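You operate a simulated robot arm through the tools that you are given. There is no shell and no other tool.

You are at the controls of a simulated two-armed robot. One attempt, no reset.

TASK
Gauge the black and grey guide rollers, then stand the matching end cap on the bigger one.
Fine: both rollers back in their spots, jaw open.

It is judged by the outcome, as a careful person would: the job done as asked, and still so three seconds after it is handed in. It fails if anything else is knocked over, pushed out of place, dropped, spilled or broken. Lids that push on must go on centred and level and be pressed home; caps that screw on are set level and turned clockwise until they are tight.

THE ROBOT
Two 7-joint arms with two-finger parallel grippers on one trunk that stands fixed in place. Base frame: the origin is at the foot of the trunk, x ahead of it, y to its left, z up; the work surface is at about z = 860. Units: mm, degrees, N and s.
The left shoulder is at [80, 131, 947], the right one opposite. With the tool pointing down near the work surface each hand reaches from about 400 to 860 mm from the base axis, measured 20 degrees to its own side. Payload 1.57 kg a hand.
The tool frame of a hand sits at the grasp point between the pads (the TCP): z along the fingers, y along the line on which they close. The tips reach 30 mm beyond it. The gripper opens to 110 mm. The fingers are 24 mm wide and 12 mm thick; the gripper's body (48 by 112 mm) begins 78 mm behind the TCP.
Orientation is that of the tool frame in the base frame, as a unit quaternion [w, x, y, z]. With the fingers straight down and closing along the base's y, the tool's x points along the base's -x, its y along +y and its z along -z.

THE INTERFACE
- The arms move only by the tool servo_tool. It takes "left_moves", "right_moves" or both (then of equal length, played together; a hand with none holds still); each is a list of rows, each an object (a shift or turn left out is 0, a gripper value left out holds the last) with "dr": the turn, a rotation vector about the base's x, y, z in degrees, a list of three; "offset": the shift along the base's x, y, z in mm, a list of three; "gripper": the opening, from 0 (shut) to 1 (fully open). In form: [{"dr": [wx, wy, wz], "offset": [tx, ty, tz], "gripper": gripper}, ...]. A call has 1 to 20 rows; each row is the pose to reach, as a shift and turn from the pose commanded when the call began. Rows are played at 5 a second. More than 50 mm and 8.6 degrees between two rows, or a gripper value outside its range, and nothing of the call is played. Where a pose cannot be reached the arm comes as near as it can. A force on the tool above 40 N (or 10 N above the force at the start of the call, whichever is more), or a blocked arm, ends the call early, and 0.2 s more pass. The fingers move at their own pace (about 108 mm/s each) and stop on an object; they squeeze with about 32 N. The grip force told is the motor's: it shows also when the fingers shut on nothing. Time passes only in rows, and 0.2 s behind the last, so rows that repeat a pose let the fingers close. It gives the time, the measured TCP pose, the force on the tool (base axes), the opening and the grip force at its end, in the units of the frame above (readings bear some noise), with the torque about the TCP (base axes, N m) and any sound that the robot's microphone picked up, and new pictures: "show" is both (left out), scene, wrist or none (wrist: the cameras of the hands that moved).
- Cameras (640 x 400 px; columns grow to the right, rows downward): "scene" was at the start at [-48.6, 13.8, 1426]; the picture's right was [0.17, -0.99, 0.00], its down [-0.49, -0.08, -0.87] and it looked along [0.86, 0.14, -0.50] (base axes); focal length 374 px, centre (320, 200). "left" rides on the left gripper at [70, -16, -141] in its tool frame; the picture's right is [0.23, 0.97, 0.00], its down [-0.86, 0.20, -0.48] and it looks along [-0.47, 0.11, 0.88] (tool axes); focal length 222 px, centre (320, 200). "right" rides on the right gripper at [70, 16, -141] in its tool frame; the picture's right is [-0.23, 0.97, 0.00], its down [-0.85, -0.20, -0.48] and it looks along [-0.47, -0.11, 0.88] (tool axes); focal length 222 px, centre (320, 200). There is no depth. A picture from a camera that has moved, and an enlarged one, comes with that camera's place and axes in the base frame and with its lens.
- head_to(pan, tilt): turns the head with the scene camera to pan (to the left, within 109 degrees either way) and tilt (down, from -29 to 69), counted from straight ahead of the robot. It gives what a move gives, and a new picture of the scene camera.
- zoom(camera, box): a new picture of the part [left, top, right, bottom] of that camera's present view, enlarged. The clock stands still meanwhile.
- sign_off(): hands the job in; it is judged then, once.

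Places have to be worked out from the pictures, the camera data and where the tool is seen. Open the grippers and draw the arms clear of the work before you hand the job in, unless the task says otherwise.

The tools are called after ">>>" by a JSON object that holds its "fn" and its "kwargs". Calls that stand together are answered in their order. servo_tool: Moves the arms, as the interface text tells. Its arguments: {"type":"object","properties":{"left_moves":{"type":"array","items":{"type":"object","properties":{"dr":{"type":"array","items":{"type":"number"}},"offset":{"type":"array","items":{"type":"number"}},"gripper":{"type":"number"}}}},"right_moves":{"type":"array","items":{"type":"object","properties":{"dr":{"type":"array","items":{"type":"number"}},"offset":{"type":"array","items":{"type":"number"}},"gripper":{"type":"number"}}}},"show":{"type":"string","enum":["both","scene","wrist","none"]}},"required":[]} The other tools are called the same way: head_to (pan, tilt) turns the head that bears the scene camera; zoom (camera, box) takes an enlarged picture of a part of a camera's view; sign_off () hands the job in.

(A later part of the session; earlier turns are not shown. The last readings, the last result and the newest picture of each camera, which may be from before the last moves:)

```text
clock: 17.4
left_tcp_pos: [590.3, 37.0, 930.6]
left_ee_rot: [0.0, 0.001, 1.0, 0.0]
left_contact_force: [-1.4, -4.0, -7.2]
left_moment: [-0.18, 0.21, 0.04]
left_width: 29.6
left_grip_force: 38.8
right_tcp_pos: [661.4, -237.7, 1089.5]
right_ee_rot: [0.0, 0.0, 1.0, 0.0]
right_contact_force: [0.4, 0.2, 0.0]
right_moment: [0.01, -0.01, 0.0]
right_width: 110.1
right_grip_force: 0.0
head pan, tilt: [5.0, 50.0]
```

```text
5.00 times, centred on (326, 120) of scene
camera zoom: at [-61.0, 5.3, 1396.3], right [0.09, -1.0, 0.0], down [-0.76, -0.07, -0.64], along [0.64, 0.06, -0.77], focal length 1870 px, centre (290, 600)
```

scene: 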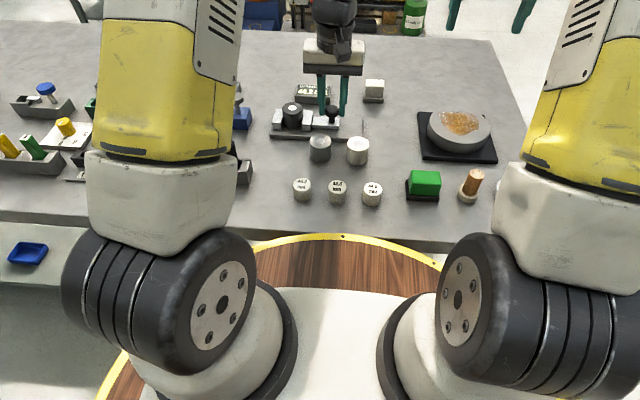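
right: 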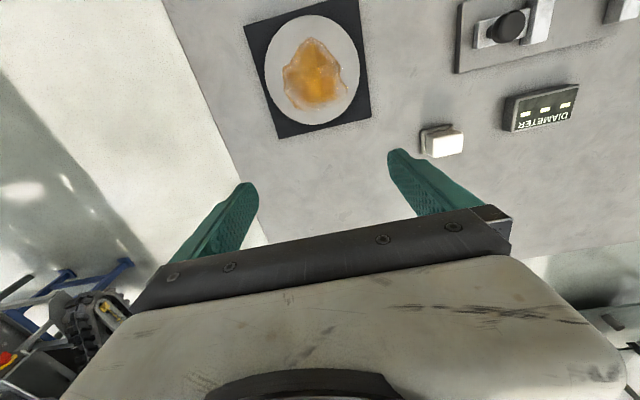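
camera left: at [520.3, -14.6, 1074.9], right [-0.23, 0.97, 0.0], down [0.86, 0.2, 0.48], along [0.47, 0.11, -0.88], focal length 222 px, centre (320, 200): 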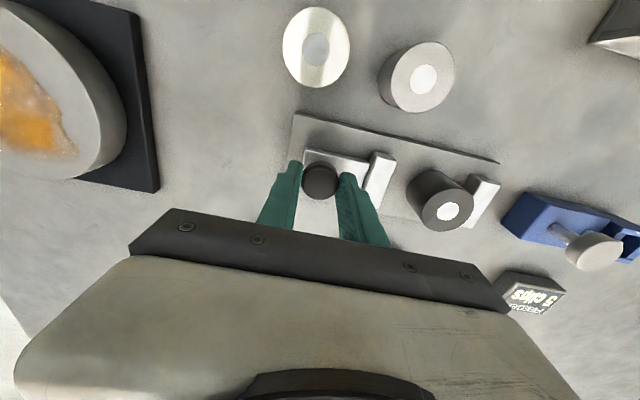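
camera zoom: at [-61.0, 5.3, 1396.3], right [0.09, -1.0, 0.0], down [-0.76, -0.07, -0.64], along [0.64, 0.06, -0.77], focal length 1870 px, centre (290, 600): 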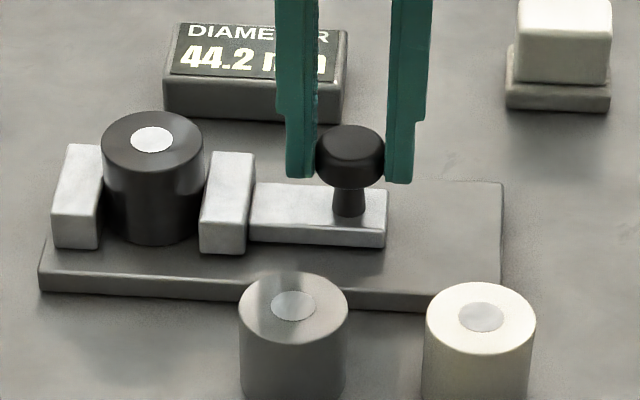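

The display shows 44.2 mm with only 4 N of push. I'll press a little more to check that the reading holds.

>>> {"fn": "servo_tool", "kwargs": {"left_moves": [{"offset": [0, 0.6, 0]}, {"offset": [0, 1.0, 0]}, {"offset": [0, 1.0, 0]}], "show": "scene"}}

>>> {"fn": "zoom", "kwargs": {"camera": "scene", "box": [262, 80, 390, 160]}}

>>> {"fn": "zoom", "kwargs": {"camera": "scene", "box": [290, 78, 338, 108]}}

```text
clock: 18.2
left_tcp_pos: [590.4, 38.9, 931.0]
left_ee_rot: [0.001, 0.001, 1.0, -0.001]
left_contact_force: [-1.4, -8.0, -1.8]
left_moment: [-0.28, 0.41, 0.02]
left_width: 29.5
left_grip_force: 39.0
right_tcp_pos: [661.3, -238.7, 1089.0]
right_ee_rot: [0.0, 0.0, 1.0, -0.001]
right_contact_force: [0.4, 0.0, 0.4]
right_moment: [0.02, -0.01, -0.02]
right_width: 110.1
right_grip_force: 0.1
head pan, tilt: [5.0, 50.0]
```

scene: 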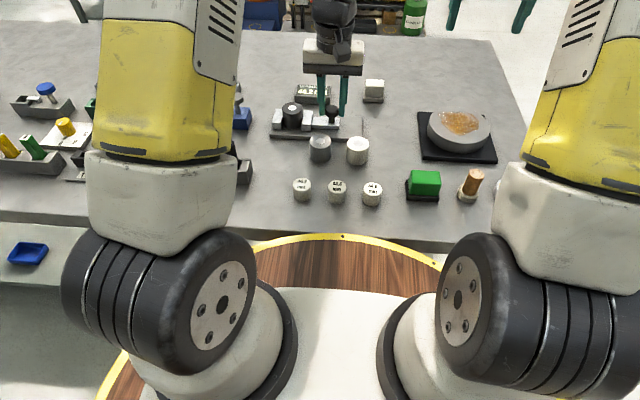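

```text
5.00 times, centred on (326, 120) of scene
camera zoom: at [-61.2, 5.1, 1396.3], right [0.09, -1.0, 0.0], down [-0.76, -0.07, -0.64], along [0.64, 0.06, -0.77], focal length 1870 px, centre (290, 600)
```

zoom: 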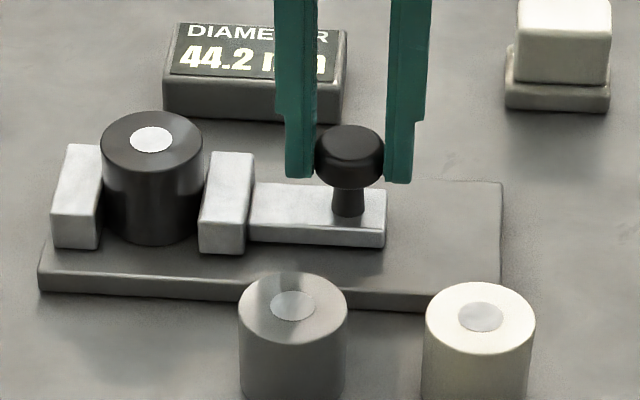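

```text
13.33 times, centred on (314, 93) of scene
camera zoom: at [-61.2, 5.1, 1396.3], right [0.09, -1.0, 0.0], down [-0.76, -0.07, -0.64], along [0.64, 0.06, -0.77], focal length 4986 px, centre (400, 1627)
```

zoom: 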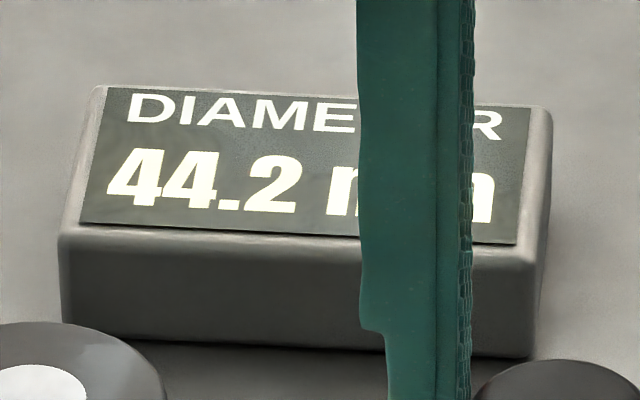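

Black roller: 44.2 mm, stable. I'll slide the jaw fully open again, release the knob and lift clear.

>>> {"fn": "servo_tool", "kwargs": {"left_moves": [{"offset": [0, -2, 0]}, {"offset": [0, -7, 0]}, {"offset": [0, -13, 0]}, {"offset": [0, -19, 0]}, {"offset": [0, -25, 0]}, {"offset": [0, -31, 0]}, {"offset": [0, -36.2, 0]}, {"offset": [0, -36.2, 0]}, {"offset": [0, -36.2, 0], "gripper": 0.58}, {"offset": [0, -36.2, 0], "gripper": 0.58}, {"offset": [0, -36.2, 25], "gripper": 0.58}, {"offset": [0, -36.2, 55], "gripper": 0.58}, {"offset": [0, -36.2, 70], "gripper": 0.58}], "show": "both"}}

>>> {"fn": "zoom", "kwargs": {"camera": "scene", "box": [262, 80, 390, 160]}}

```text
clock: 21.0
left_tcp_pos: [589.6, 1.4, 999.3]
left_ee_rot: [0.0, 0.0, 1.0, 0.0]
left_contact_force: [0.6, 0.2, 0.5]
left_moment: [0.0, 0.06, 0.03]
left_width: 63.9
left_grip_force: 0.0
right_tcp_pos: [660.7, -237.0, 1089.0]
right_ee_rot: [0.0, 0.0, 1.0, 0.0]
right_contact_force: [-0.1, -0.4, -0.3]
right_moment: [-0.01, 0.01, 0.05]
right_width: 109.9
right_grip_force: 0.1
head pan, tilt: [5.0, 50.0]
camera left: at [519.9, -14.5, 1142.5], right [-0.23, 0.97, 0.0], down [0.86, 0.2, 0.48], along [0.47, 0.11, -0.88], focal length 222 px, centre (320, 200)
```

scene: 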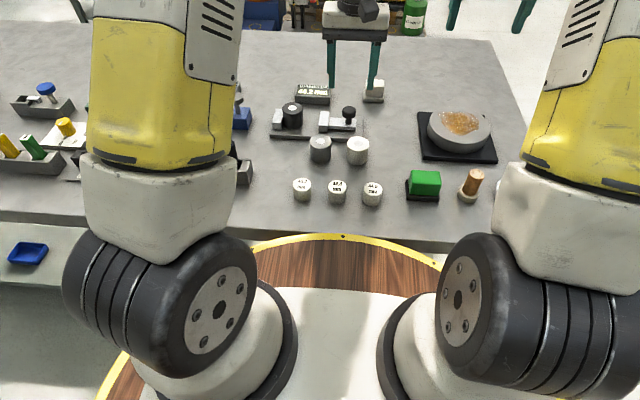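
left: 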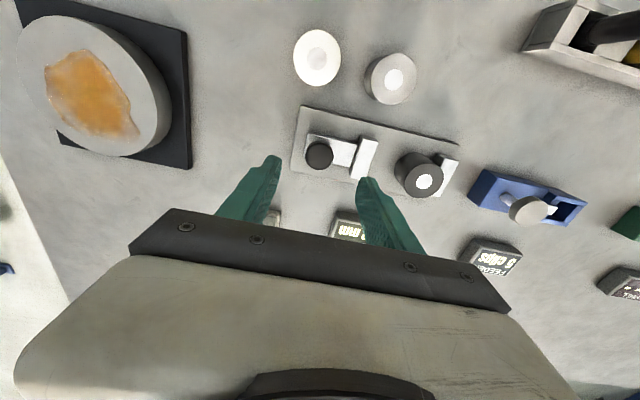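

```text
5.00 times, centred on (326, 120) of scene
camera zoom: at [-61.1, 5.5, 1396.3], right [0.09, -1.0, 0.0], down [-0.76, -0.07, -0.64], along [0.64, 0.06, -0.77], focal length 1870 px, centre (290, 600)
```

zoom: 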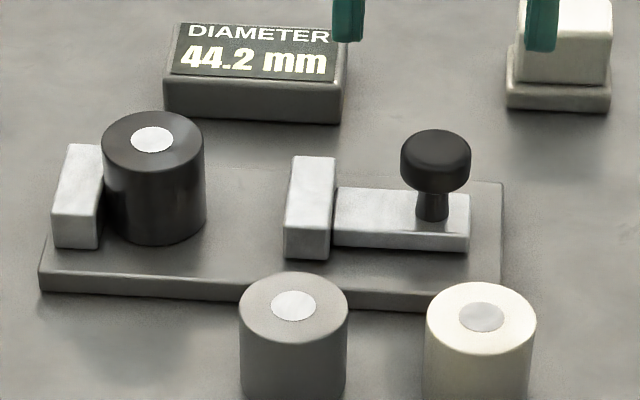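

Jaw fully open again, and the display retains 44.2 mm. Now I go back over the black roller, which was pushed flush to about y≈120.5, and lower the open fingers around its top.

>>> {"fn": "servo_tool", "kwargs": {"left_moves": [{"offset": [0.5, 40, 0], "gripper": 0.52}, {"offset": [1, 80, 0], "gripper": 0.52}, {"offset": [1.5, 118.5, 0], "gripper": 0.52}, {"offset": [1.5, 118.5, -20], "gripper": 0.52}, {"offset": [1.5, 118.5, -40], "gripper": 0.52}, {"offset": [1.5, 118.5, -40], "gripper": 0.52}], "show": "both"}}

>>> {"fn": "zoom", "kwargs": {"camera": "scene", "box": [262, 60, 390, 140]}}

>>> {"fn": "zoom", "kwargs": {"camera": "left", "box": [220, 100, 430, 230]}}

```text
clock: 22.4
left_tcp_pos: [589.1, 122.4, 959.7]
left_ee_rot: [0.0, 0.0, 1.0, -0.001]
left_contact_force: [-1.0, 0.9, -0.1]
left_moment: [0.0, -0.01, 0.04]
left_width: 57.3
left_grip_force: 0.1
right_tcp_pos: [660.3, -237.8, 1089.3]
right_ee_rot: [0.0, 0.0, 1.0, 0.0]
right_contact_force: [0.5, -0.5, 1.4]
right_moment: [-0.01, 0.01, -0.01]
right_width: 110.1
right_grip_force: 0.2
head pan, tilt: [5.0, 50.0]
camera left: at [519.1, 105.4, 1103.4], right [-0.23, 0.97, 0.0], down [0.86, 0.2, 0.48], along [0.47, 0.11, -0.88], focal length 222 px, centre (320, 200)
```

scene: 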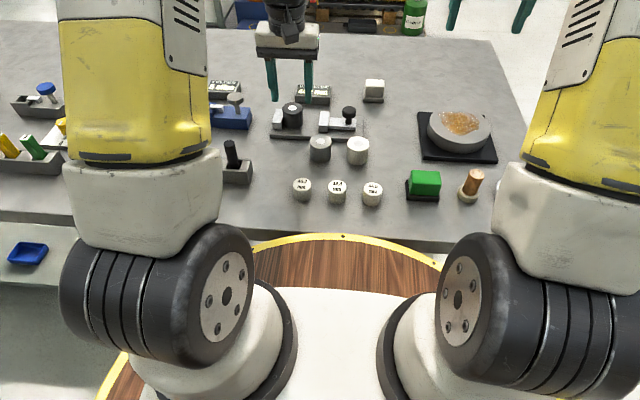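
left: 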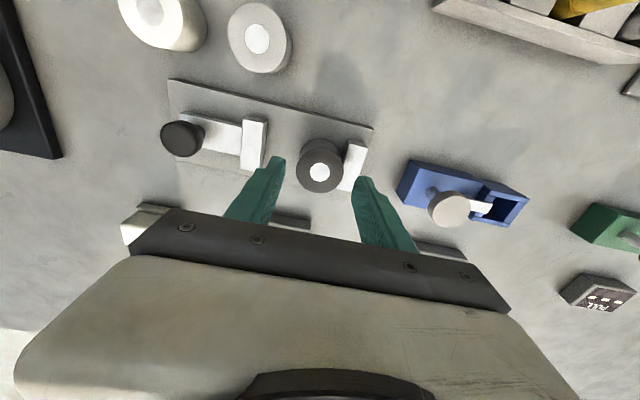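

```text
5.00 times, centred on (326, 100) of scene
camera zoom: at [-61.2, 5.5, 1396.3], right [0.09, -1.0, 0.0], down [-0.76, -0.07, -0.64], along [0.64, 0.06, -0.77], focal length 1870 px, centre (290, 700)
```

zoom: 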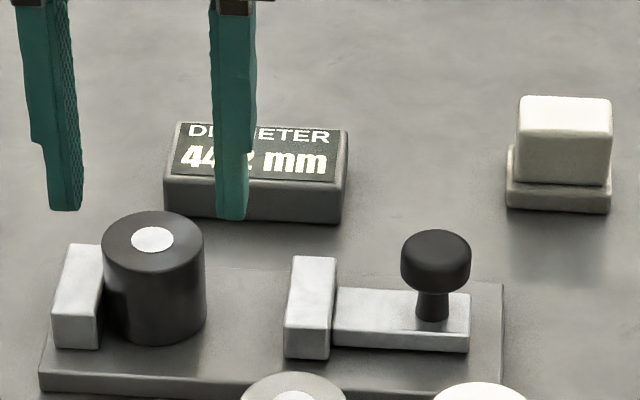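

```text
3.05 times, centred on (325, 165) of left
camera zoom: at [519.1, 105.4, 1103.4], right [-0.23, 0.97, 0.0], down [0.86, 0.2, 0.48], along [0.47, 0.11, -0.88], focal length 677 px, centre (305, 307)
```

zoom: 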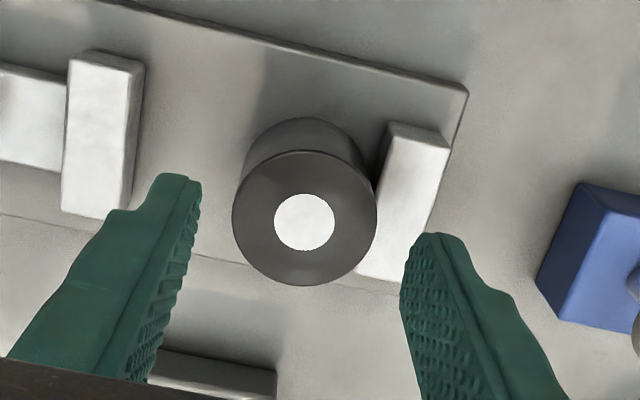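

Roller sits between the fingers, about 1.5 mm further in x than at pick-up, so I'll correct that, lower to the same grip height as when it was set down, and close.

>>> {"fn": "servo_tool", "kwargs": {"left_moves": [{"offset": [1.5, 0, -16], "gripper": 0.52}, {"offset": [1.5, 0, -32], "gripper": 0.52}, {"offset": [1.5, 0, -32], "gripper": 0.52}, {"offset": [1.5, 0, -32], "gripper": 0.3}, {"offset": [1.5, 0, -32], "gripper": 0.0}, {"offset": [1.5, 0, -32], "gripper": 0.0}, {"offset": [1.5, 0, -32], "gripper": 0.0}], "show": "both"}}

>>> {"fn": "zoom", "kwargs": {"camera": "scene", "box": [262, 80, 390, 160]}}

>>> {"fn": "zoom", "kwargs": {"camera": "left", "box": [220, 100, 430, 230]}}

```text
clock: 24.0
left_tcp_pos: [593.3, 121.8, 926.8]
left_ee_rot: [0.0, 0.0, 1.0, 0.0]
left_contact_force: [0.3, 0.7, 0.6]
left_moment: [0.03, 0.0, 0.0]
left_width: 43.2
left_grip_force: 32.1
right_tcp_pos: [660.4, -237.3, 1088.6]
right_ee_rot: [-0.001, 0.0, 1.0, 0.0]
right_contact_force: [0.6, 1.0, 0.3]
right_moment: [0.02, -0.01, 0.01]
right_width: 110.1
right_grip_force: 0.0
head pan, tilt: [5.0, 50.0]
camera left: at [523.4, 104.4, 1070.6], right [-0.23, 0.97, 0.0], down [0.86, 0.2, 0.48], along [0.47, 0.11, -0.88], focal length 222 px, centre (320, 200)
```

scene: 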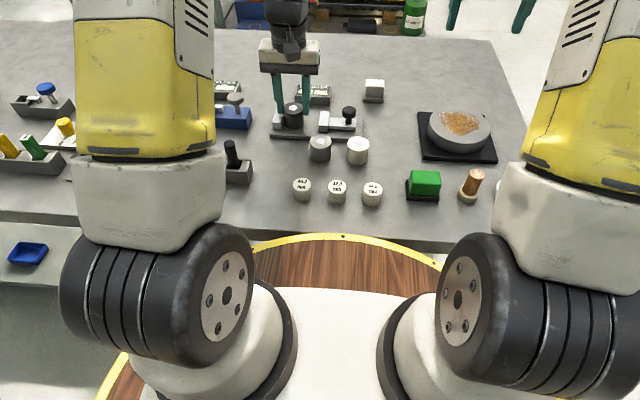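
left: 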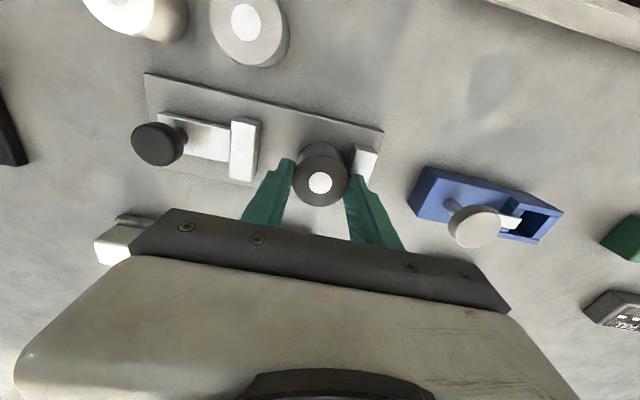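

```text
5.00 times, centred on (326, 120) of scene
camera zoom: at [-61.1, 5.5, 1396.3], right [0.09, -1.0, 0.0], down [-0.76, -0.07, -0.64], along [0.64, 0.06, -0.77], focal length 1870 px, centre (290, 600)
```

zoom: 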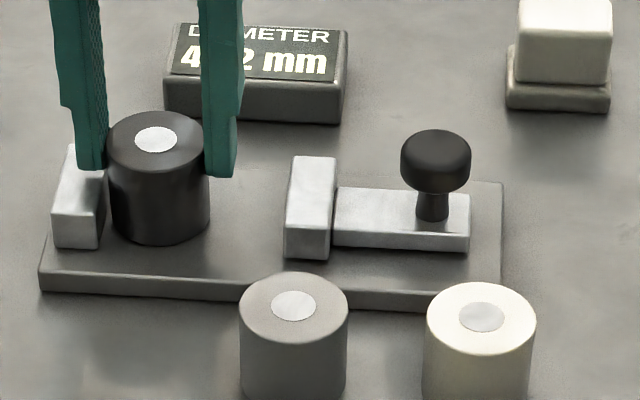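

```text
3.05 times, centred on (325, 165) of left
camera zoom: at [523.4, 104.4, 1070.6], right [-0.23, 0.97, 0.0], down [0.86, 0.2, 0.48], along [0.47, 0.11, -0.88], focal length 677 px, centre (305, 307)
```

zoom: 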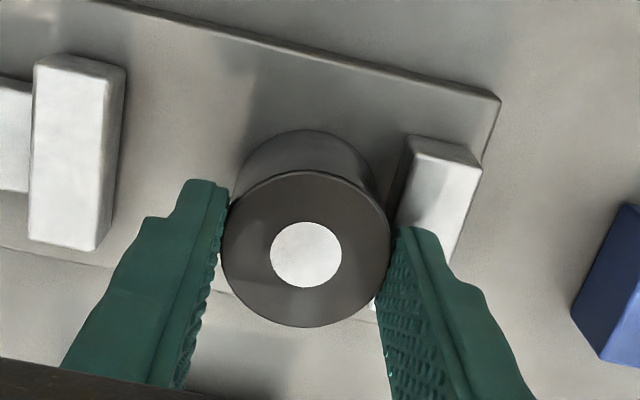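

The roller is gripped with the same offset in the hand as at the first pick-up. I'll lift it out and carry it back over its spot, (504, 128.5), stopping just above the table.

>>> {"fn": "servo_tool", "kwargs": {"left_moves": [{"offset": [0, 0, 15]}, {"offset": [0, 0, 35]}, {"offset": [0, 0, 50]}, {"offset": [-30, 3, 50]}, {"offset": [-60, 6, 50]}, {"offset": [-89, 8, 50]}, {"offset": [-89, 8, 30]}, {"offset": [-89, 8, 10]}, {"offset": [-89, 8, -4]}, {"offset": [-89, 8, -4]}], "show": "both"}}

>>> {"fn": "zoom", "kwargs": {"camera": "scene", "box": [262, 90, 390, 170]}}

>>> {"fn": "zoom", "kwargs": {"camera": "left", "box": [180, 50, 440, 230]}}

```text
clock: 26.2
left_tcp_pos: [505.0, 129.5, 925.6]
left_ee_rot: [0.001, 0.0, 1.0, 0.0]
left_contact_force: [-0.4, -0.5, -3.3]
left_moment: [-0.04, -0.02, -0.02]
left_width: 43.3
left_grip_force: 32.2
right_tcp_pos: [659.8, -236.9, 1089.3]
right_ee_rot: [0.0, 0.0, 1.0, 0.0]
right_contact_force: [-0.8, -1.4, -0.7]
right_moment: [0.0, 0.01, 0.02]
right_width: 109.9
right_grip_force: 0.1
head pan, tilt: [5.0, 50.0]
camera left: at [436.0, 112.3, 1067.8], right [-0.23, 0.97, 0.0], down [0.86, 0.2, 0.48], along [0.47, 0.11, -0.88], focal length 222 px, centre (320, 200)
```

scene: 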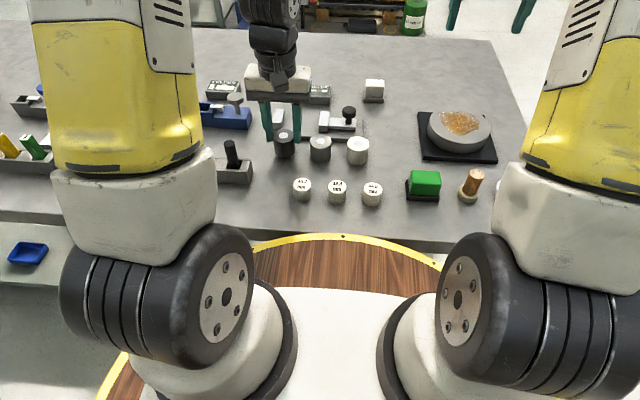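
left: 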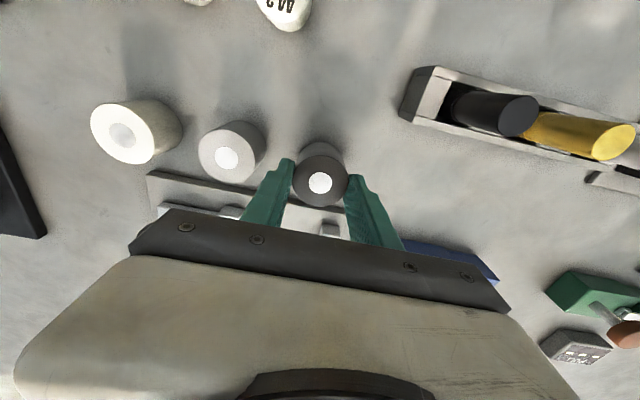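

```text
5.00 times, centred on (326, 130) of scene
camera zoom: at [-61.2, 5.5, 1396.3], right [0.09, -1.0, 0.0], down [-0.76, -0.07, -0.64], along [0.64, 0.06, -0.77], focal length 1870 px, centre (290, 550)
```

zoom: 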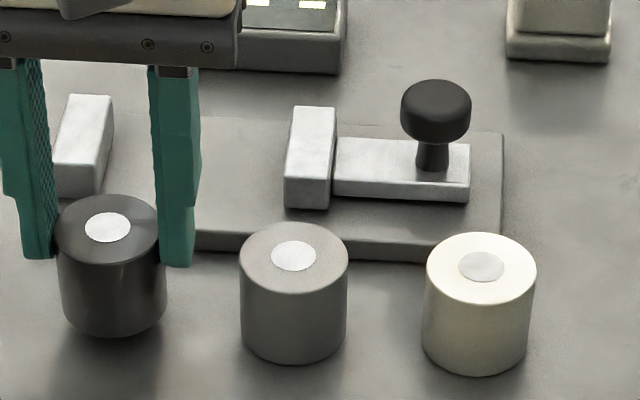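

```text
2.22 times, centred on (310, 140) of left
camera zoom: at [436.0, 112.3, 1067.8], right [-0.23, 0.97, 0.0], down [0.86, 0.2, 0.48], along [0.47, 0.11, -0.88], focal length 494 px, centre (342, 333)
```

zoom: 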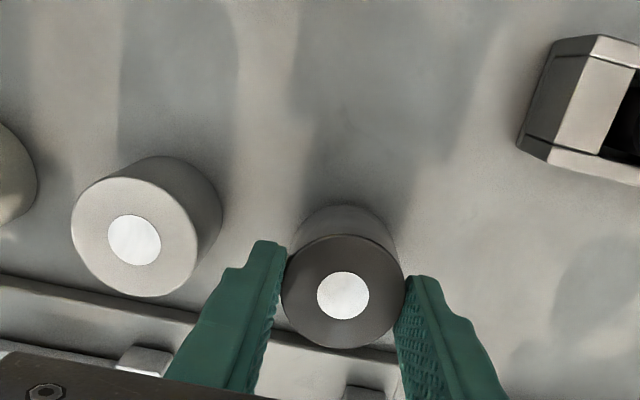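

Compared with the first picture the roller seems about 2 mm too far forward; I'll lower to about 1 mm above the table and compare exactly there.

>>> {"fn": "servo_tool", "kwargs": {"left_moves": [{"offset": [0, 0, -4]}, {"offset": [0, 0, -7]}, {"offset": [0, 0, -7]}], "show": "wrist"}}

>>> {"fn": "zoom", "kwargs": {"camera": "scene", "box": [262, 75, 390, 155]}}

>>> {"fn": "zoom", "kwargs": {"camera": "scene", "box": [262, 130, 390, 210]}}

```text
clock: 27.0
left_tcp_pos: [506.5, 129.5, 917.3]
left_ee_rot: [-0.001, 0.0, 1.0, 0.0]
left_contact_force: [0.2, -0.8, -1.7]
left_moment: [0.02, 0.0, -0.02]
left_width: 42.9
left_grip_force: 32.1
right_tcp_pos: [659.6, -238.1, 1089.1]
right_ee_rot: [0.0, 0.0, 1.0, 0.0]
right_contact_force: [-0.2, 0.7, -0.1]
right_moment: [-0.01, -0.03, -0.03]
right_width: 109.9
right_grip_force: 0.1
head pan, tilt: [5.0, 50.0]
camera left: at [436.5, 112.4, 1060.6], right [-0.23, 0.97, 0.0], down [0.86, 0.2, 0.48], along [0.47, 0.11, -0.88], focal length 222 px, centre (320, 200)
```

left: 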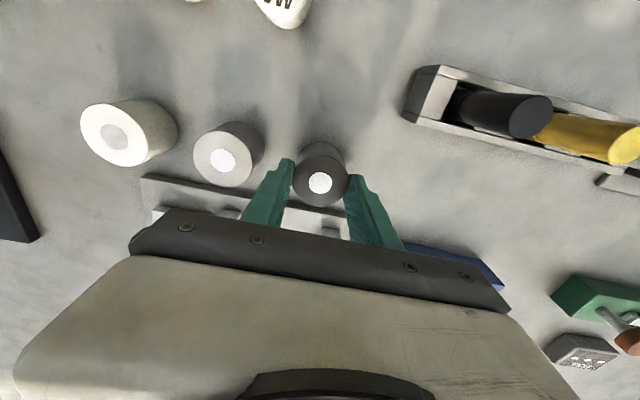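

```text
5.00 times, centred on (326, 115) of scene
camera zoom: at [-61.1, 5.5, 1396.3], right [0.09, -1.0, 0.0], down [-0.76, -0.07, -0.64], along [0.64, 0.06, -0.77], focal length 1870 px, centre (290, 625)
```

zoom: 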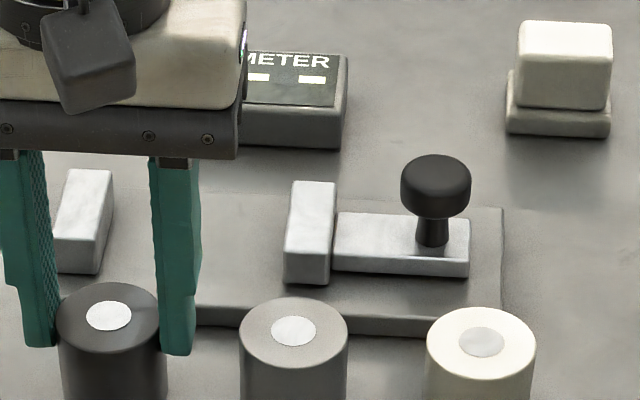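

```text
5.00 times, centred on (326, 170) of scene
camera zoom: at [-61.1, 5.5, 1396.3], right [0.09, -1.0, 0.0], down [-0.76, -0.07, -0.64], along [0.64, 0.06, -0.77], focal length 1870 px, centre (290, 350)
```

zoom: 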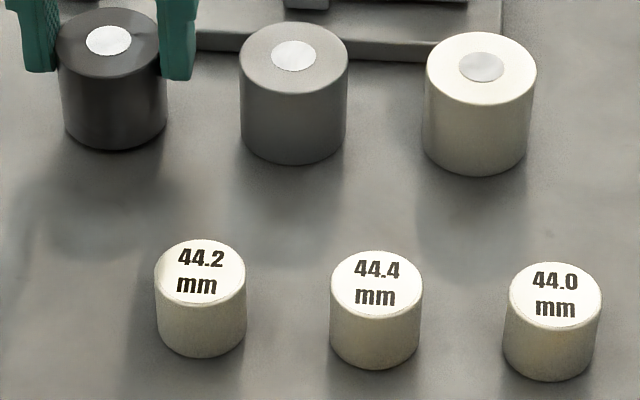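

Relative to the grey and white rollers, the black one is about 1.5 mm forward of its original place. I'll shift back 1.4 mm and lower to contact.

>>> {"fn": "servo_tool", "kwargs": {"left_moves": [{"offset": [-1.4, 0.3, 0]}, {"offset": [-1.4, 0.3, -0.8]}, {"offset": [-1.4, 0.3, -1.3]}, {"offset": [-1.4, 0.3, -1.3]}], "show": "none"}}

>>> {"fn": "zoom", "kwargs": {"camera": "scene", "box": [262, 130, 390, 210]}}

```text
clock: 28.0
left_tcp_pos: [503.0, 128.7, 916.5]
left_ee_rot: [0.0, 0.0, 1.0, 0.0]
left_contact_force: [-0.5, 0.2, -2.2]
left_moment: [0.02, -0.01, 0.01]
left_width: 42.9
left_grip_force: 31.8
right_tcp_pos: [661.6, -238.8, 1088.6]
right_ee_rot: [0.0, 0.0, 1.0, 0.0]
right_contact_force: [0.3, 0.8, 0.4]
right_moment: [0.02, 0.02, -0.02]
right_width: 110.0
right_grip_force: 0.0
head pan, tilt: [5.0, 50.0]
```

```text
5.00 times, centred on (326, 170) of scene
camera zoom: at [-61.1, 5.5, 1396.3], right [0.09, -1.0, 0.0], down [-0.76, -0.07, -0.64], along [0.64, 0.06, -0.77], focal length 1870 px, centre (290, 350)
```

zoom: 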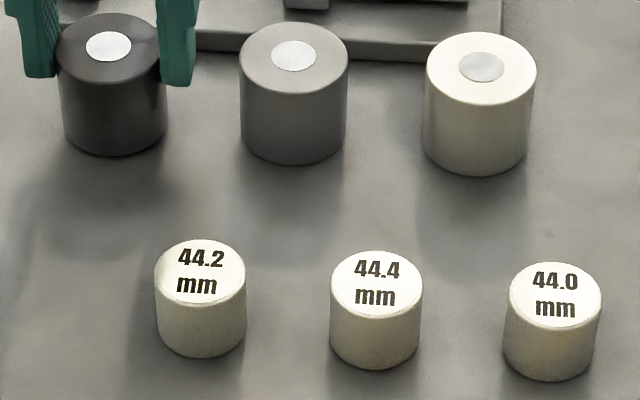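

Black roller now lines up with its original place; still hanging slightly (Fz -2.2). Stepping down to contact.

>>> {"fn": "servo_tool", "kwargs": {"left_moves": [{"offset": [0, 0, -0.6]}, {"offset": [0, 0, -0.9]}, {"offset": [0, 0, -0.9]}], "show": "none"}}

```text
clock: 28.8
left_tcp_pos: [502.4, 129.5, 915.4]
left_ee_rot: [0.0, 0.0, 1.0, 0.0]
left_contact_force: [0.4, -0.4, -2.1]
left_moment: [-0.02, 0.03, 0.0]
left_width: 43.2
left_grip_force: 32.2
right_tcp_pos: [661.6, -237.7, 1088.4]
right_ee_rot: [0.0, 0.0, 1.0, 0.0]
right_contact_force: [0.0, 0.8, 0.5]
right_moment: [0.01, -0.02, -0.03]
right_width: 110.2
right_grip_force: 0.1
head pan, tilt: [5.0, 50.0]
```

>>> {"fn": "servo_tool", "kwargs": {"left_moves": [{"offset": [0, 0, -0.5]}, {"offset": [0, 0, -0.8]}, {"offset": [0, 0, -0.8]}], "show": "none"}}

```text
clock: 29.6
left_tcp_pos: [503.3, 130.4, 915.7]
left_ee_rot: [0.001, 0.0, 1.0, 0.001]
left_contact_force: [1.6, -0.3, 3.5]
left_moment: [0.03, -0.01, 0.0]
left_width: 43.0
left_grip_force: 31.8
right_tcp_pos: [660.7, -237.3, 1089.2]
right_ee_rot: [-0.001, 0.001, 1.0, 0.001]
right_contact_force: [-0.3, 0.2, 0.5]
right_moment: [-0.01, -0.01, -0.03]
right_width: 109.8
right_grip_force: 0.1
head pan, tilt: [5.0, 50.0]
```

Set down (Fz +3.5 N). I'll open, lift, move 75 mm to the grey roller, and look before descending.

>>> {"fn": "servo_tool", "kwargs": {"left_moves": [{"offset": [0, 0, 0.4], "gripper": 0.56}, {"offset": [0, 0, 0.4], "gripper": 0.56}, {"offset": [0, 0, 20], "gripper": 0.56}, {"offset": [0, 0, 50], "gripper": 0.56}, {"offset": [0, -38, 55], "gripper": 0.56}, {"offset": [0, -75, 55], "gripper": 0.56}, {"offset": [0, -75, 40], "gripper": 0.56}, {"offset": [0, -75, 40], "gripper": 0.56}], "show": "both"}}

>>> {"fn": "zoom", "kwargs": {"camera": "scene", "box": [262, 130, 390, 210]}}

>>> {"fn": "zoom", "kwargs": {"camera": "left", "box": [180, 50, 440, 230]}}

```text
clock: 31.4
left_tcp_pos: [501.6, 53.0, 956.8]
left_ee_rot: [0.0, 0.0, 1.0, 0.0]
left_contact_force: [0.2, 0.4, -0.3]
left_moment: [0.05, -0.01, 0.0]
left_width: 61.5
left_grip_force: 0.1
right_tcp_pos: [660.2, -238.6, 1090.2]
right_ee_rot: [0.001, 0.001, 1.0, 0.0]
right_contact_force: [-0.2, -0.6, 0.6]
right_moment: [-0.03, -0.02, -0.01]
right_width: 110.0
right_grip_force: 0.1
head pan, tilt: [5.0, 50.0]
camera left: at [432.3, 34.8, 1098.9], right [-0.23, 0.97, 0.0], down [0.86, 0.2, 0.48], along [0.47, 0.11, -0.88], focal length 222 px, centre (320, 200)
```

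scene: 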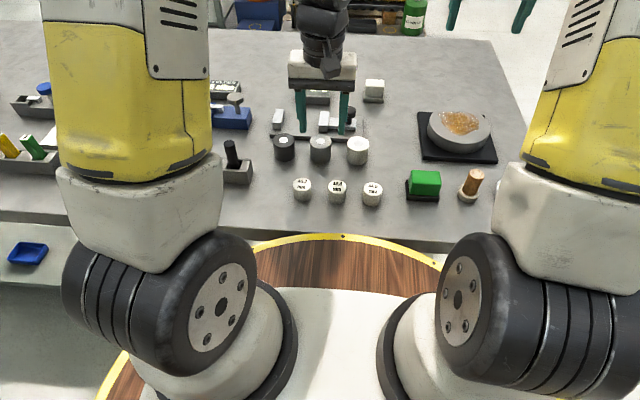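
left: 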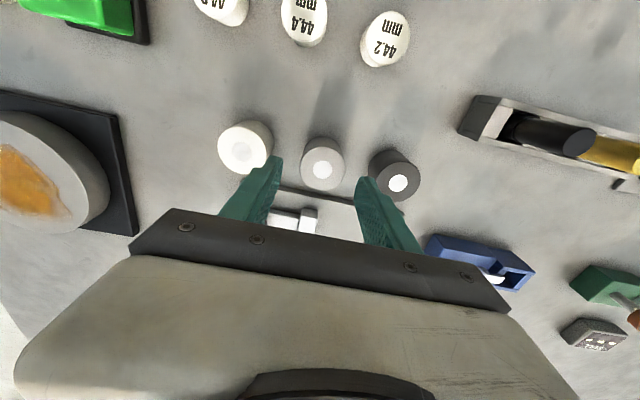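

```text
5.00 times, centred on (326, 170) of scene
camera zoom: at [-61.2, 5.5, 1396.3], right [0.09, -1.0, 0.0], down [-0.76, -0.07, -0.64], along [0.64, 0.06, -0.77], focal length 1870 px, centre (290, 350)
```

zoom: 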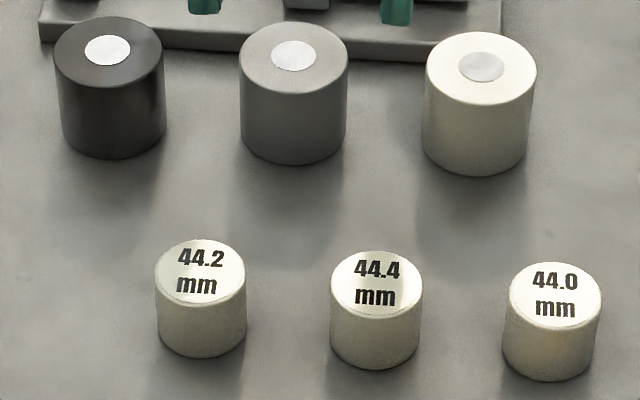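

```text
2.22 times, centred on (310, 140) of left
camera zoom: at [432.3, 34.8, 1098.9], right [-0.23, 0.97, 0.0], down [0.86, 0.2, 0.48], along [0.47, 0.11, -0.88], focal length 494 px, centre (342, 333)
```

zoom: 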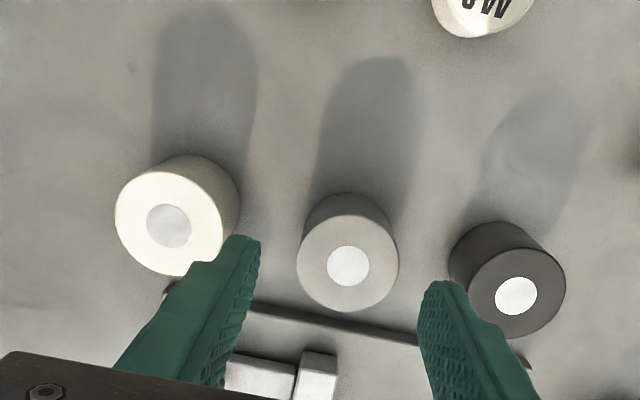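

Black stands back in its spot but some 2–3 mm too near in x; I'll correct that later. The grey roller is about (+1.5, +2.8) mm from the hand centre, so I adjust, descend and look.

>>> {"fn": "servo_tool", "kwargs": {"left_moves": [{"offset": [1.5, 2.8, -5], "gripper": 0.56}, {"offset": [1.5, 2.8, -22], "gripper": 0.56}, {"offset": [1.5, 2.8, -39], "gripper": 0.56}, {"offset": [1.5, 2.8, -39], "gripper": 0.56}], "show": "wrist"}}

>>> {"fn": "zoom", "kwargs": {"camera": "left", "box": [180, 50, 440, 230]}}

>>> {"fn": "zoom", "kwargs": {"camera": "scene", "box": [262, 100, 390, 180]}}

```text
clock: 32.4
left_tcp_pos: [505.4, 54.5, 916.2]
left_ee_rot: [0.0, 0.0, 1.0, 0.0]
left_contact_force: [0.3, 0.8, -0.4]
left_moment: [0.03, -0.01, -0.03]
left_width: 61.8
left_grip_force: 0.0
right_tcp_pos: [660.1, -238.1, 1090.0]
right_ee_rot: [0.0, 0.001, 1.0, 0.0]
right_contact_force: [-0.2, -0.2, 0.4]
right_moment: [0.01, -0.04, 0.03]
right_width: 110.0
right_grip_force: 0.1
head pan, tilt: [5.0, 50.0]
camera left: at [435.0, 38.3, 1058.9], right [-0.23, 0.97, 0.0], down [0.86, 0.2, 0.48], along [0.47, 0.11, -0.88], focal length 222 px, centre (320, 200)
```

left: 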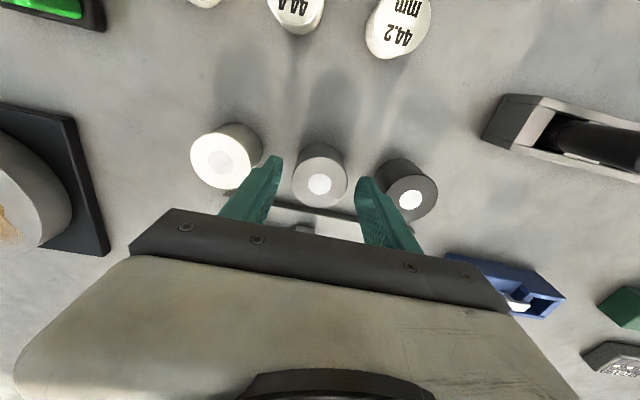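

```text
2.22 times, centred on (310, 140) of left
camera zoom: at [435.0, 38.3, 1058.9], right [-0.23, 0.97, 0.0], down [0.86, 0.2, 0.48], along [0.47, 0.11, -0.88], focal length 494 px, centre (342, 333)
```

zoom: 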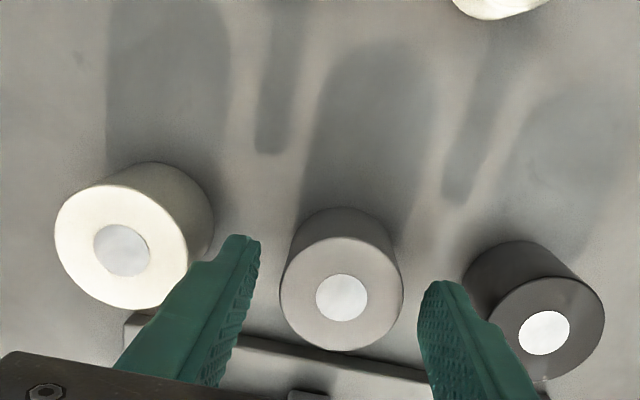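

```text
5.00 times, centred on (326, 140) of scene
camera zoom: at [-61.2, 5.5, 1396.3], right [0.09, -1.0, 0.0], down [-0.76, -0.07, -0.64], along [0.64, 0.06, -0.77], focal length 1870 px, centre (290, 500)
```

zoom: 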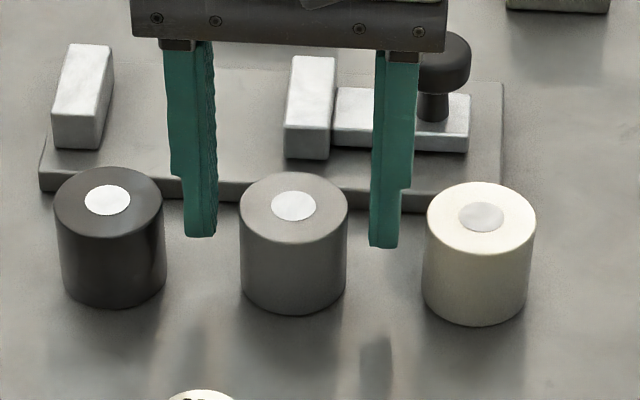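

Grey roller is centred between the fingers. Closing on it.

>>> {"fn": "servo_tool", "kwargs": {"left_moves": [{"gripper": 0.3}, {"gripper": 0.0}, {"gripper": 0.0}, {"gripper": 0.0}], "show": "wrist"}}

>>> {"fn": "zoom", "kwargs": {"camera": "left", "box": [180, 50, 440, 230]}}

>>> {"fn": "zoom", "kwargs": {"camera": "scene", "box": [262, 130, 390, 210]}}

```text
clock: 33.4
left_tcp_pos: [504.8, 54.6, 916.0]
left_ee_rot: [0.0, 0.0, 1.0, 0.001]
left_contact_force: [-0.7, -0.8, -0.2]
left_moment: [0.0, 0.0, 0.01]
left_width: 42.7
left_grip_force: 31.6
right_tcp_pos: [660.5, -237.8, 1089.8]
right_ee_rot: [0.0, 0.001, 1.0, -0.001]
right_contact_force: [0.9, -0.2, -0.2]
right_moment: [0.0, -0.02, -0.03]
right_width: 109.9
right_grip_force: 0.0
head pan, tilt: [5.0, 50.0]
camera left: at [434.9, 38.4, 1059.0], right [-0.23, 0.97, 0.0], down [0.86, 0.2, 0.48], along [0.47, 0.11, -0.88], focal length 222 px, centre (320, 200)
```

left: 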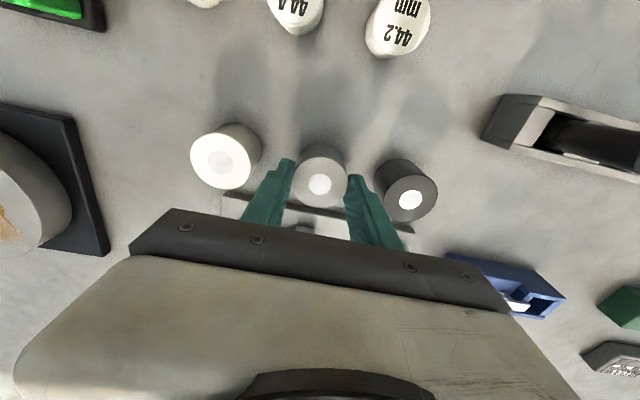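

```text
2.22 times, centred on (310, 140) of left
camera zoom: at [434.9, 38.4, 1059.0], right [-0.23, 0.97, 0.0], down [0.86, 0.2, 0.48], along [0.47, 0.11, -0.88], focal length 494 px, centre (342, 333)
```

zoom: 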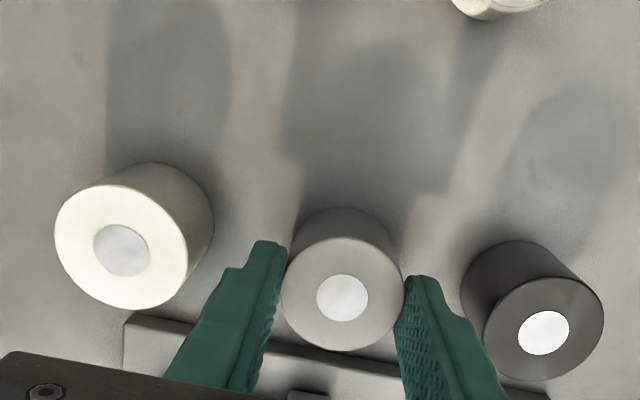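

```text
5.00 times, centred on (326, 170) of scene
camera zoom: at [-61.1, 5.5, 1396.3], right [0.09, -1.0, 0.0], down [-0.76, -0.07, -0.64], along [0.64, 0.06, -0.77], focal length 1870 px, centre (290, 350)
```

zoom: 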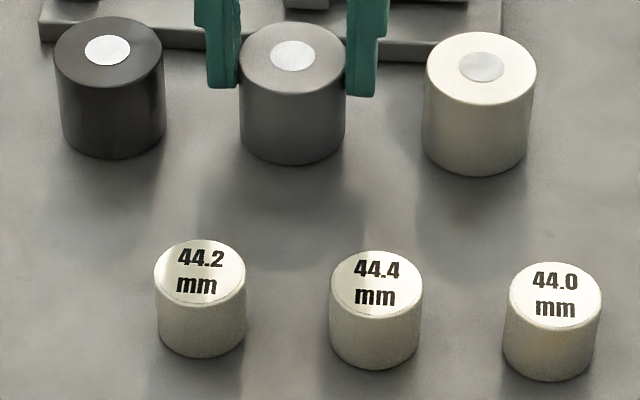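

Grey held (grip width 42.7, slightly under black's 43.1). Lifting and carrying it into the gauge gap.

>>> {"fn": "servo_tool", "kwargs": {"left_moves": [{"offset": [0, 0, 15]}, {"offset": [0, 0, 40]}, {"offset": [0, 0, 65]}, {"offset": [22, 20, 65]}, {"offset": [44, 40, 65]}, {"offset": [66, 58, 65]}, {"offset": [88, 58, 65]}, {"offset": [88, 58, 45]}, {"offset": [88, 58, 45]}], "show": "both"}}

>>> {"fn": "zoom", "kwargs": {"camera": "scene", "box": [262, 80, 390, 160]}}

>>> {"fn": "zoom", "kwargs": {"camera": "left", "box": [180, 50, 440, 230]}}

```text
clock: 35.4
left_tcp_pos: [593.2, 114.6, 959.4]
left_ee_rot: [0.0, 0.0, 1.0, 0.0]
left_contact_force: [-0.3, -0.3, -2.0]
left_moment: [-0.01, 0.0, -0.01]
left_width: 43.1
left_grip_force: 31.8
right_tcp_pos: [660.5, -238.0, 1088.9]
right_ee_rot: [0.001, 0.0, 1.0, 0.001]
right_contact_force: [0.2, -0.5, 0.1]
right_moment: [0.0, 0.03, 0.04]
right_width: 110.1
right_grip_force: 0.1
head pan, tilt: [5.0, 50.0]
camera left: at [523.5, 98.0, 1101.9], right [-0.23, 0.97, 0.0], down [0.86, 0.2, 0.48], along [0.47, 0.11, -0.88], focal length 222 px, centre (320, 200)
```

scene: 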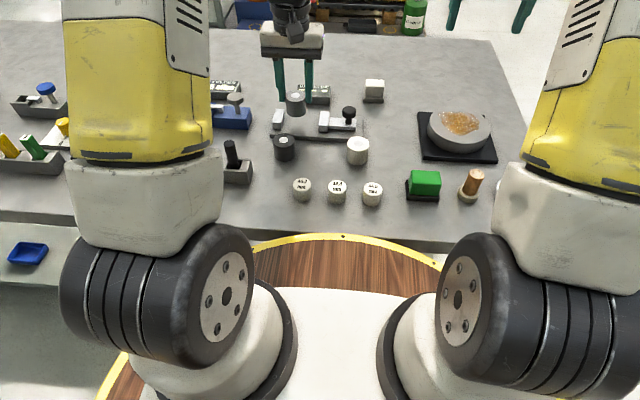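
left: 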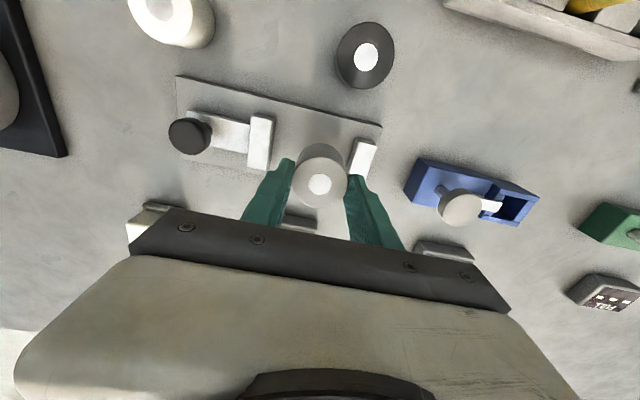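

```text
5.00 times, centred on (326, 120) of scene
camera zoom: at [-61.1, 5.5, 1396.3], right [0.09, -1.0, 0.0], down [-0.76, -0.07, -0.64], along [0.64, 0.06, -0.77], focal length 1870 px, centre (290, 600)
```

zoom: 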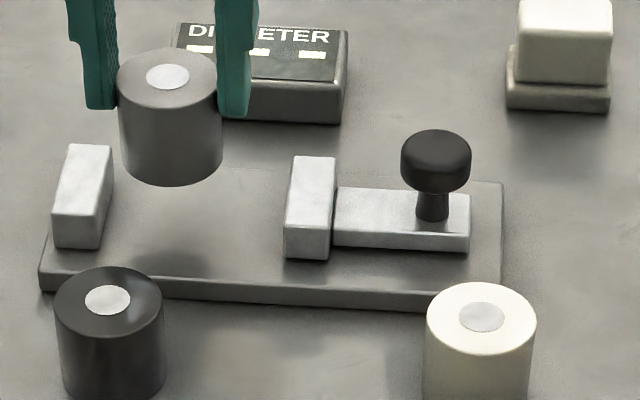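

```text
2.22 times, centred on (310, 140) of left
camera zoom: at [523.5, 98.0, 1101.9], right [-0.23, 0.97, 0.0], down [0.86, 0.2, 0.48], along [0.47, 0.11, -0.88], focal length 494 px, centre (342, 333)
```

zoom: 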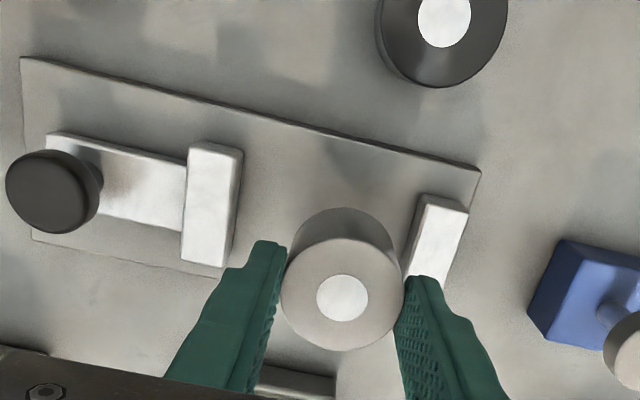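

Well placed above the gap. Lowering to just above the plate, then stepping to contact.

>>> {"fn": "servo_tool", "kwargs": {"left_moves": [{"offset": [0, -0.5, -12]}, {"offset": [0, -0.5, -24]}, {"offset": [0, -0.5, -30]}, {"offset": [0, -0.5, -31.5]}, {"offset": [0, -0.5, -32.3]}, {"offset": [0, -0.5, -32.3]}], "show": "none"}}

```text
clock: 36.8
left_tcp_pos: [592.5, 112.3, 928.5]
left_ee_rot: [0.0, 0.0, 1.0, 0.0]
left_contact_force: [-0.1, -0.7, -1.7]
left_moment: [0.0, -0.02, -0.01]
left_width: 43.1
left_grip_force: 31.8
right_tcp_pos: [661.1, -237.8, 1089.9]
right_ee_rot: [0.0, 0.0, 1.0, 0.0]
right_contact_force: [0.1, 0.6, 0.6]
right_moment: [0.01, 0.02, 0.0]
right_width: 110.2
right_grip_force: 0.2
head pan, tilt: [5.0, 50.0]
```

>>> {"fn": "servo_tool", "kwargs": {"left_moves": [{"offset": [0, 0, -0.6]}, {"offset": [0, 0, -1.0]}, {"offset": [0, 0, -1.0]}], "show": "none"}}

```text
clock: 37.6
left_tcp_pos: [592.7, 114.4, 928.1]
left_ee_rot: [0.002, -0.001, 1.0, 0.0]
left_contact_force: [3.0, -0.9, 16.5]
left_moment: [0.11, 0.2, 0.01]
left_width: 42.9
left_grip_force: 31.8
right_tcp_pos: [661.5, -237.2, 1088.6]
right_ee_rot: [-0.001, -0.001, 1.0, 0.0]
right_contact_force: [0.5, 0.2, -0.2]
right_moment: [0.0, 0.02, 0.0]
right_width: 109.9
right_grip_force: 0.1
head pan, tilt: [5.0, 50.0]
```

Grey roller rests on the plate (16.5 N). I'll ease off, release, lift clear and go back over the knob.

>>> {"fn": "servo_tool", "kwargs": {"left_moves": [{"offset": [0, 0, 0.9]}, {"offset": [0, 0, 0.9], "gripper": 0.52}, {"offset": [0, 0, 0.9], "gripper": 0.52}, {"offset": [0, 0, 20], "gripper": 0.52}, {"offset": [0, 0, 45], "gripper": 0.52}, {"offset": [0, 0, 70], "gripper": 0.52}, {"offset": [-0.7, -38, 70], "gripper": 0.58}, {"offset": [-1.4, -76, 70], "gripper": 0.58}, {"offset": [-2.1, -112.1, 70], "gripper": 0.58}, {"offset": [-2.1, -112.1, 50], "gripper": 0.58}, {"offset": [-2.1, -112.1, 30], "gripper": 0.58}, {"offset": [-2.1, -112.1, 30], "gripper": 0.58}], "show": "both"}}

>>> {"fn": "zoom", "kwargs": {"camera": "scene", "box": [262, 80, 390, 160]}}

>>> {"fn": "zoom", "kwargs": {"camera": "left", "box": [220, 100, 430, 230]}}

```text
clock: 40.2
left_tcp_pos: [589.4, 2.3, 957.8]
left_ee_rot: [0.0, 0.0, 1.0, -0.001]
left_contact_force: [0.4, -0.8, -0.2]
left_moment: [0.01, -0.01, -0.03]
left_width: 63.6
left_grip_force: 0.0
right_tcp_pos: [661.5, -237.2, 1088.8]
right_ee_rot: [0.0, -0.001, 1.0, 0.0]
right_contact_force: [-0.3, 0.4, -0.2]
right_moment: [0.02, -0.03, 0.0]
right_width: 110.0
right_grip_force: 0.1
head pan, tilt: [5.0, 50.0]
camera left: at [519.9, -15.2, 1100.9], right [-0.23, 0.97, 0.0], down [0.86, 0.2, 0.48], along [0.47, 0.11, -0.88], focal length 222 px, centre (320, 200)
```

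scene: 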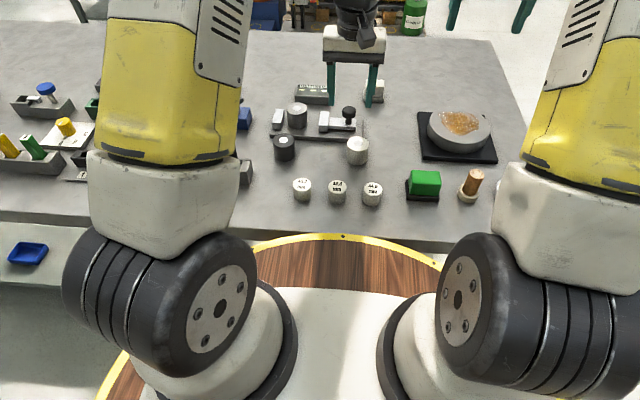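
left: 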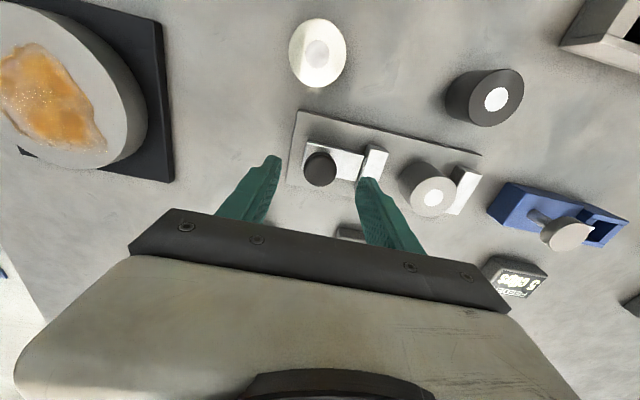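

```text
5.00 times, centred on (326, 120) of scene
camera zoom: at [-61.2, 5.5, 1396.3], right [0.09, -1.0, 0.0], down [-0.76, -0.07, -0.64], along [0.64, 0.06, -0.77], focal length 1870 px, centre (290, 600)
```

zoom: 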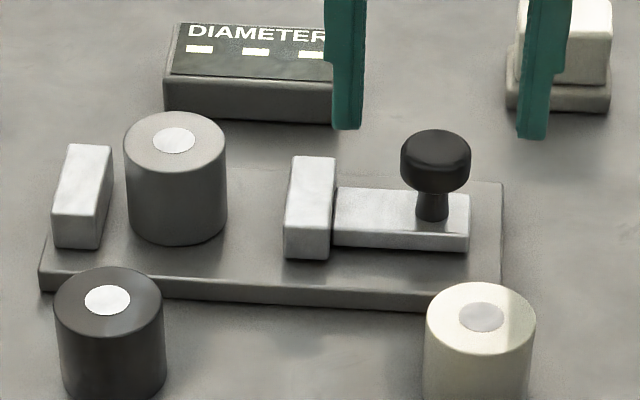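

```text
3.05 times, centred on (325, 165) of left
camera zoom: at [519.9, -15.2, 1100.9], right [-0.23, 0.97, 0.0], down [0.86, 0.2, 0.48], along [0.47, 0.11, -0.88], focal length 677 px, centre (305, 307)
```

zoom: 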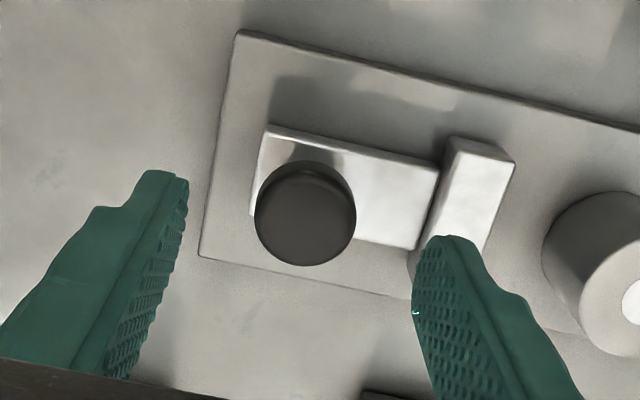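

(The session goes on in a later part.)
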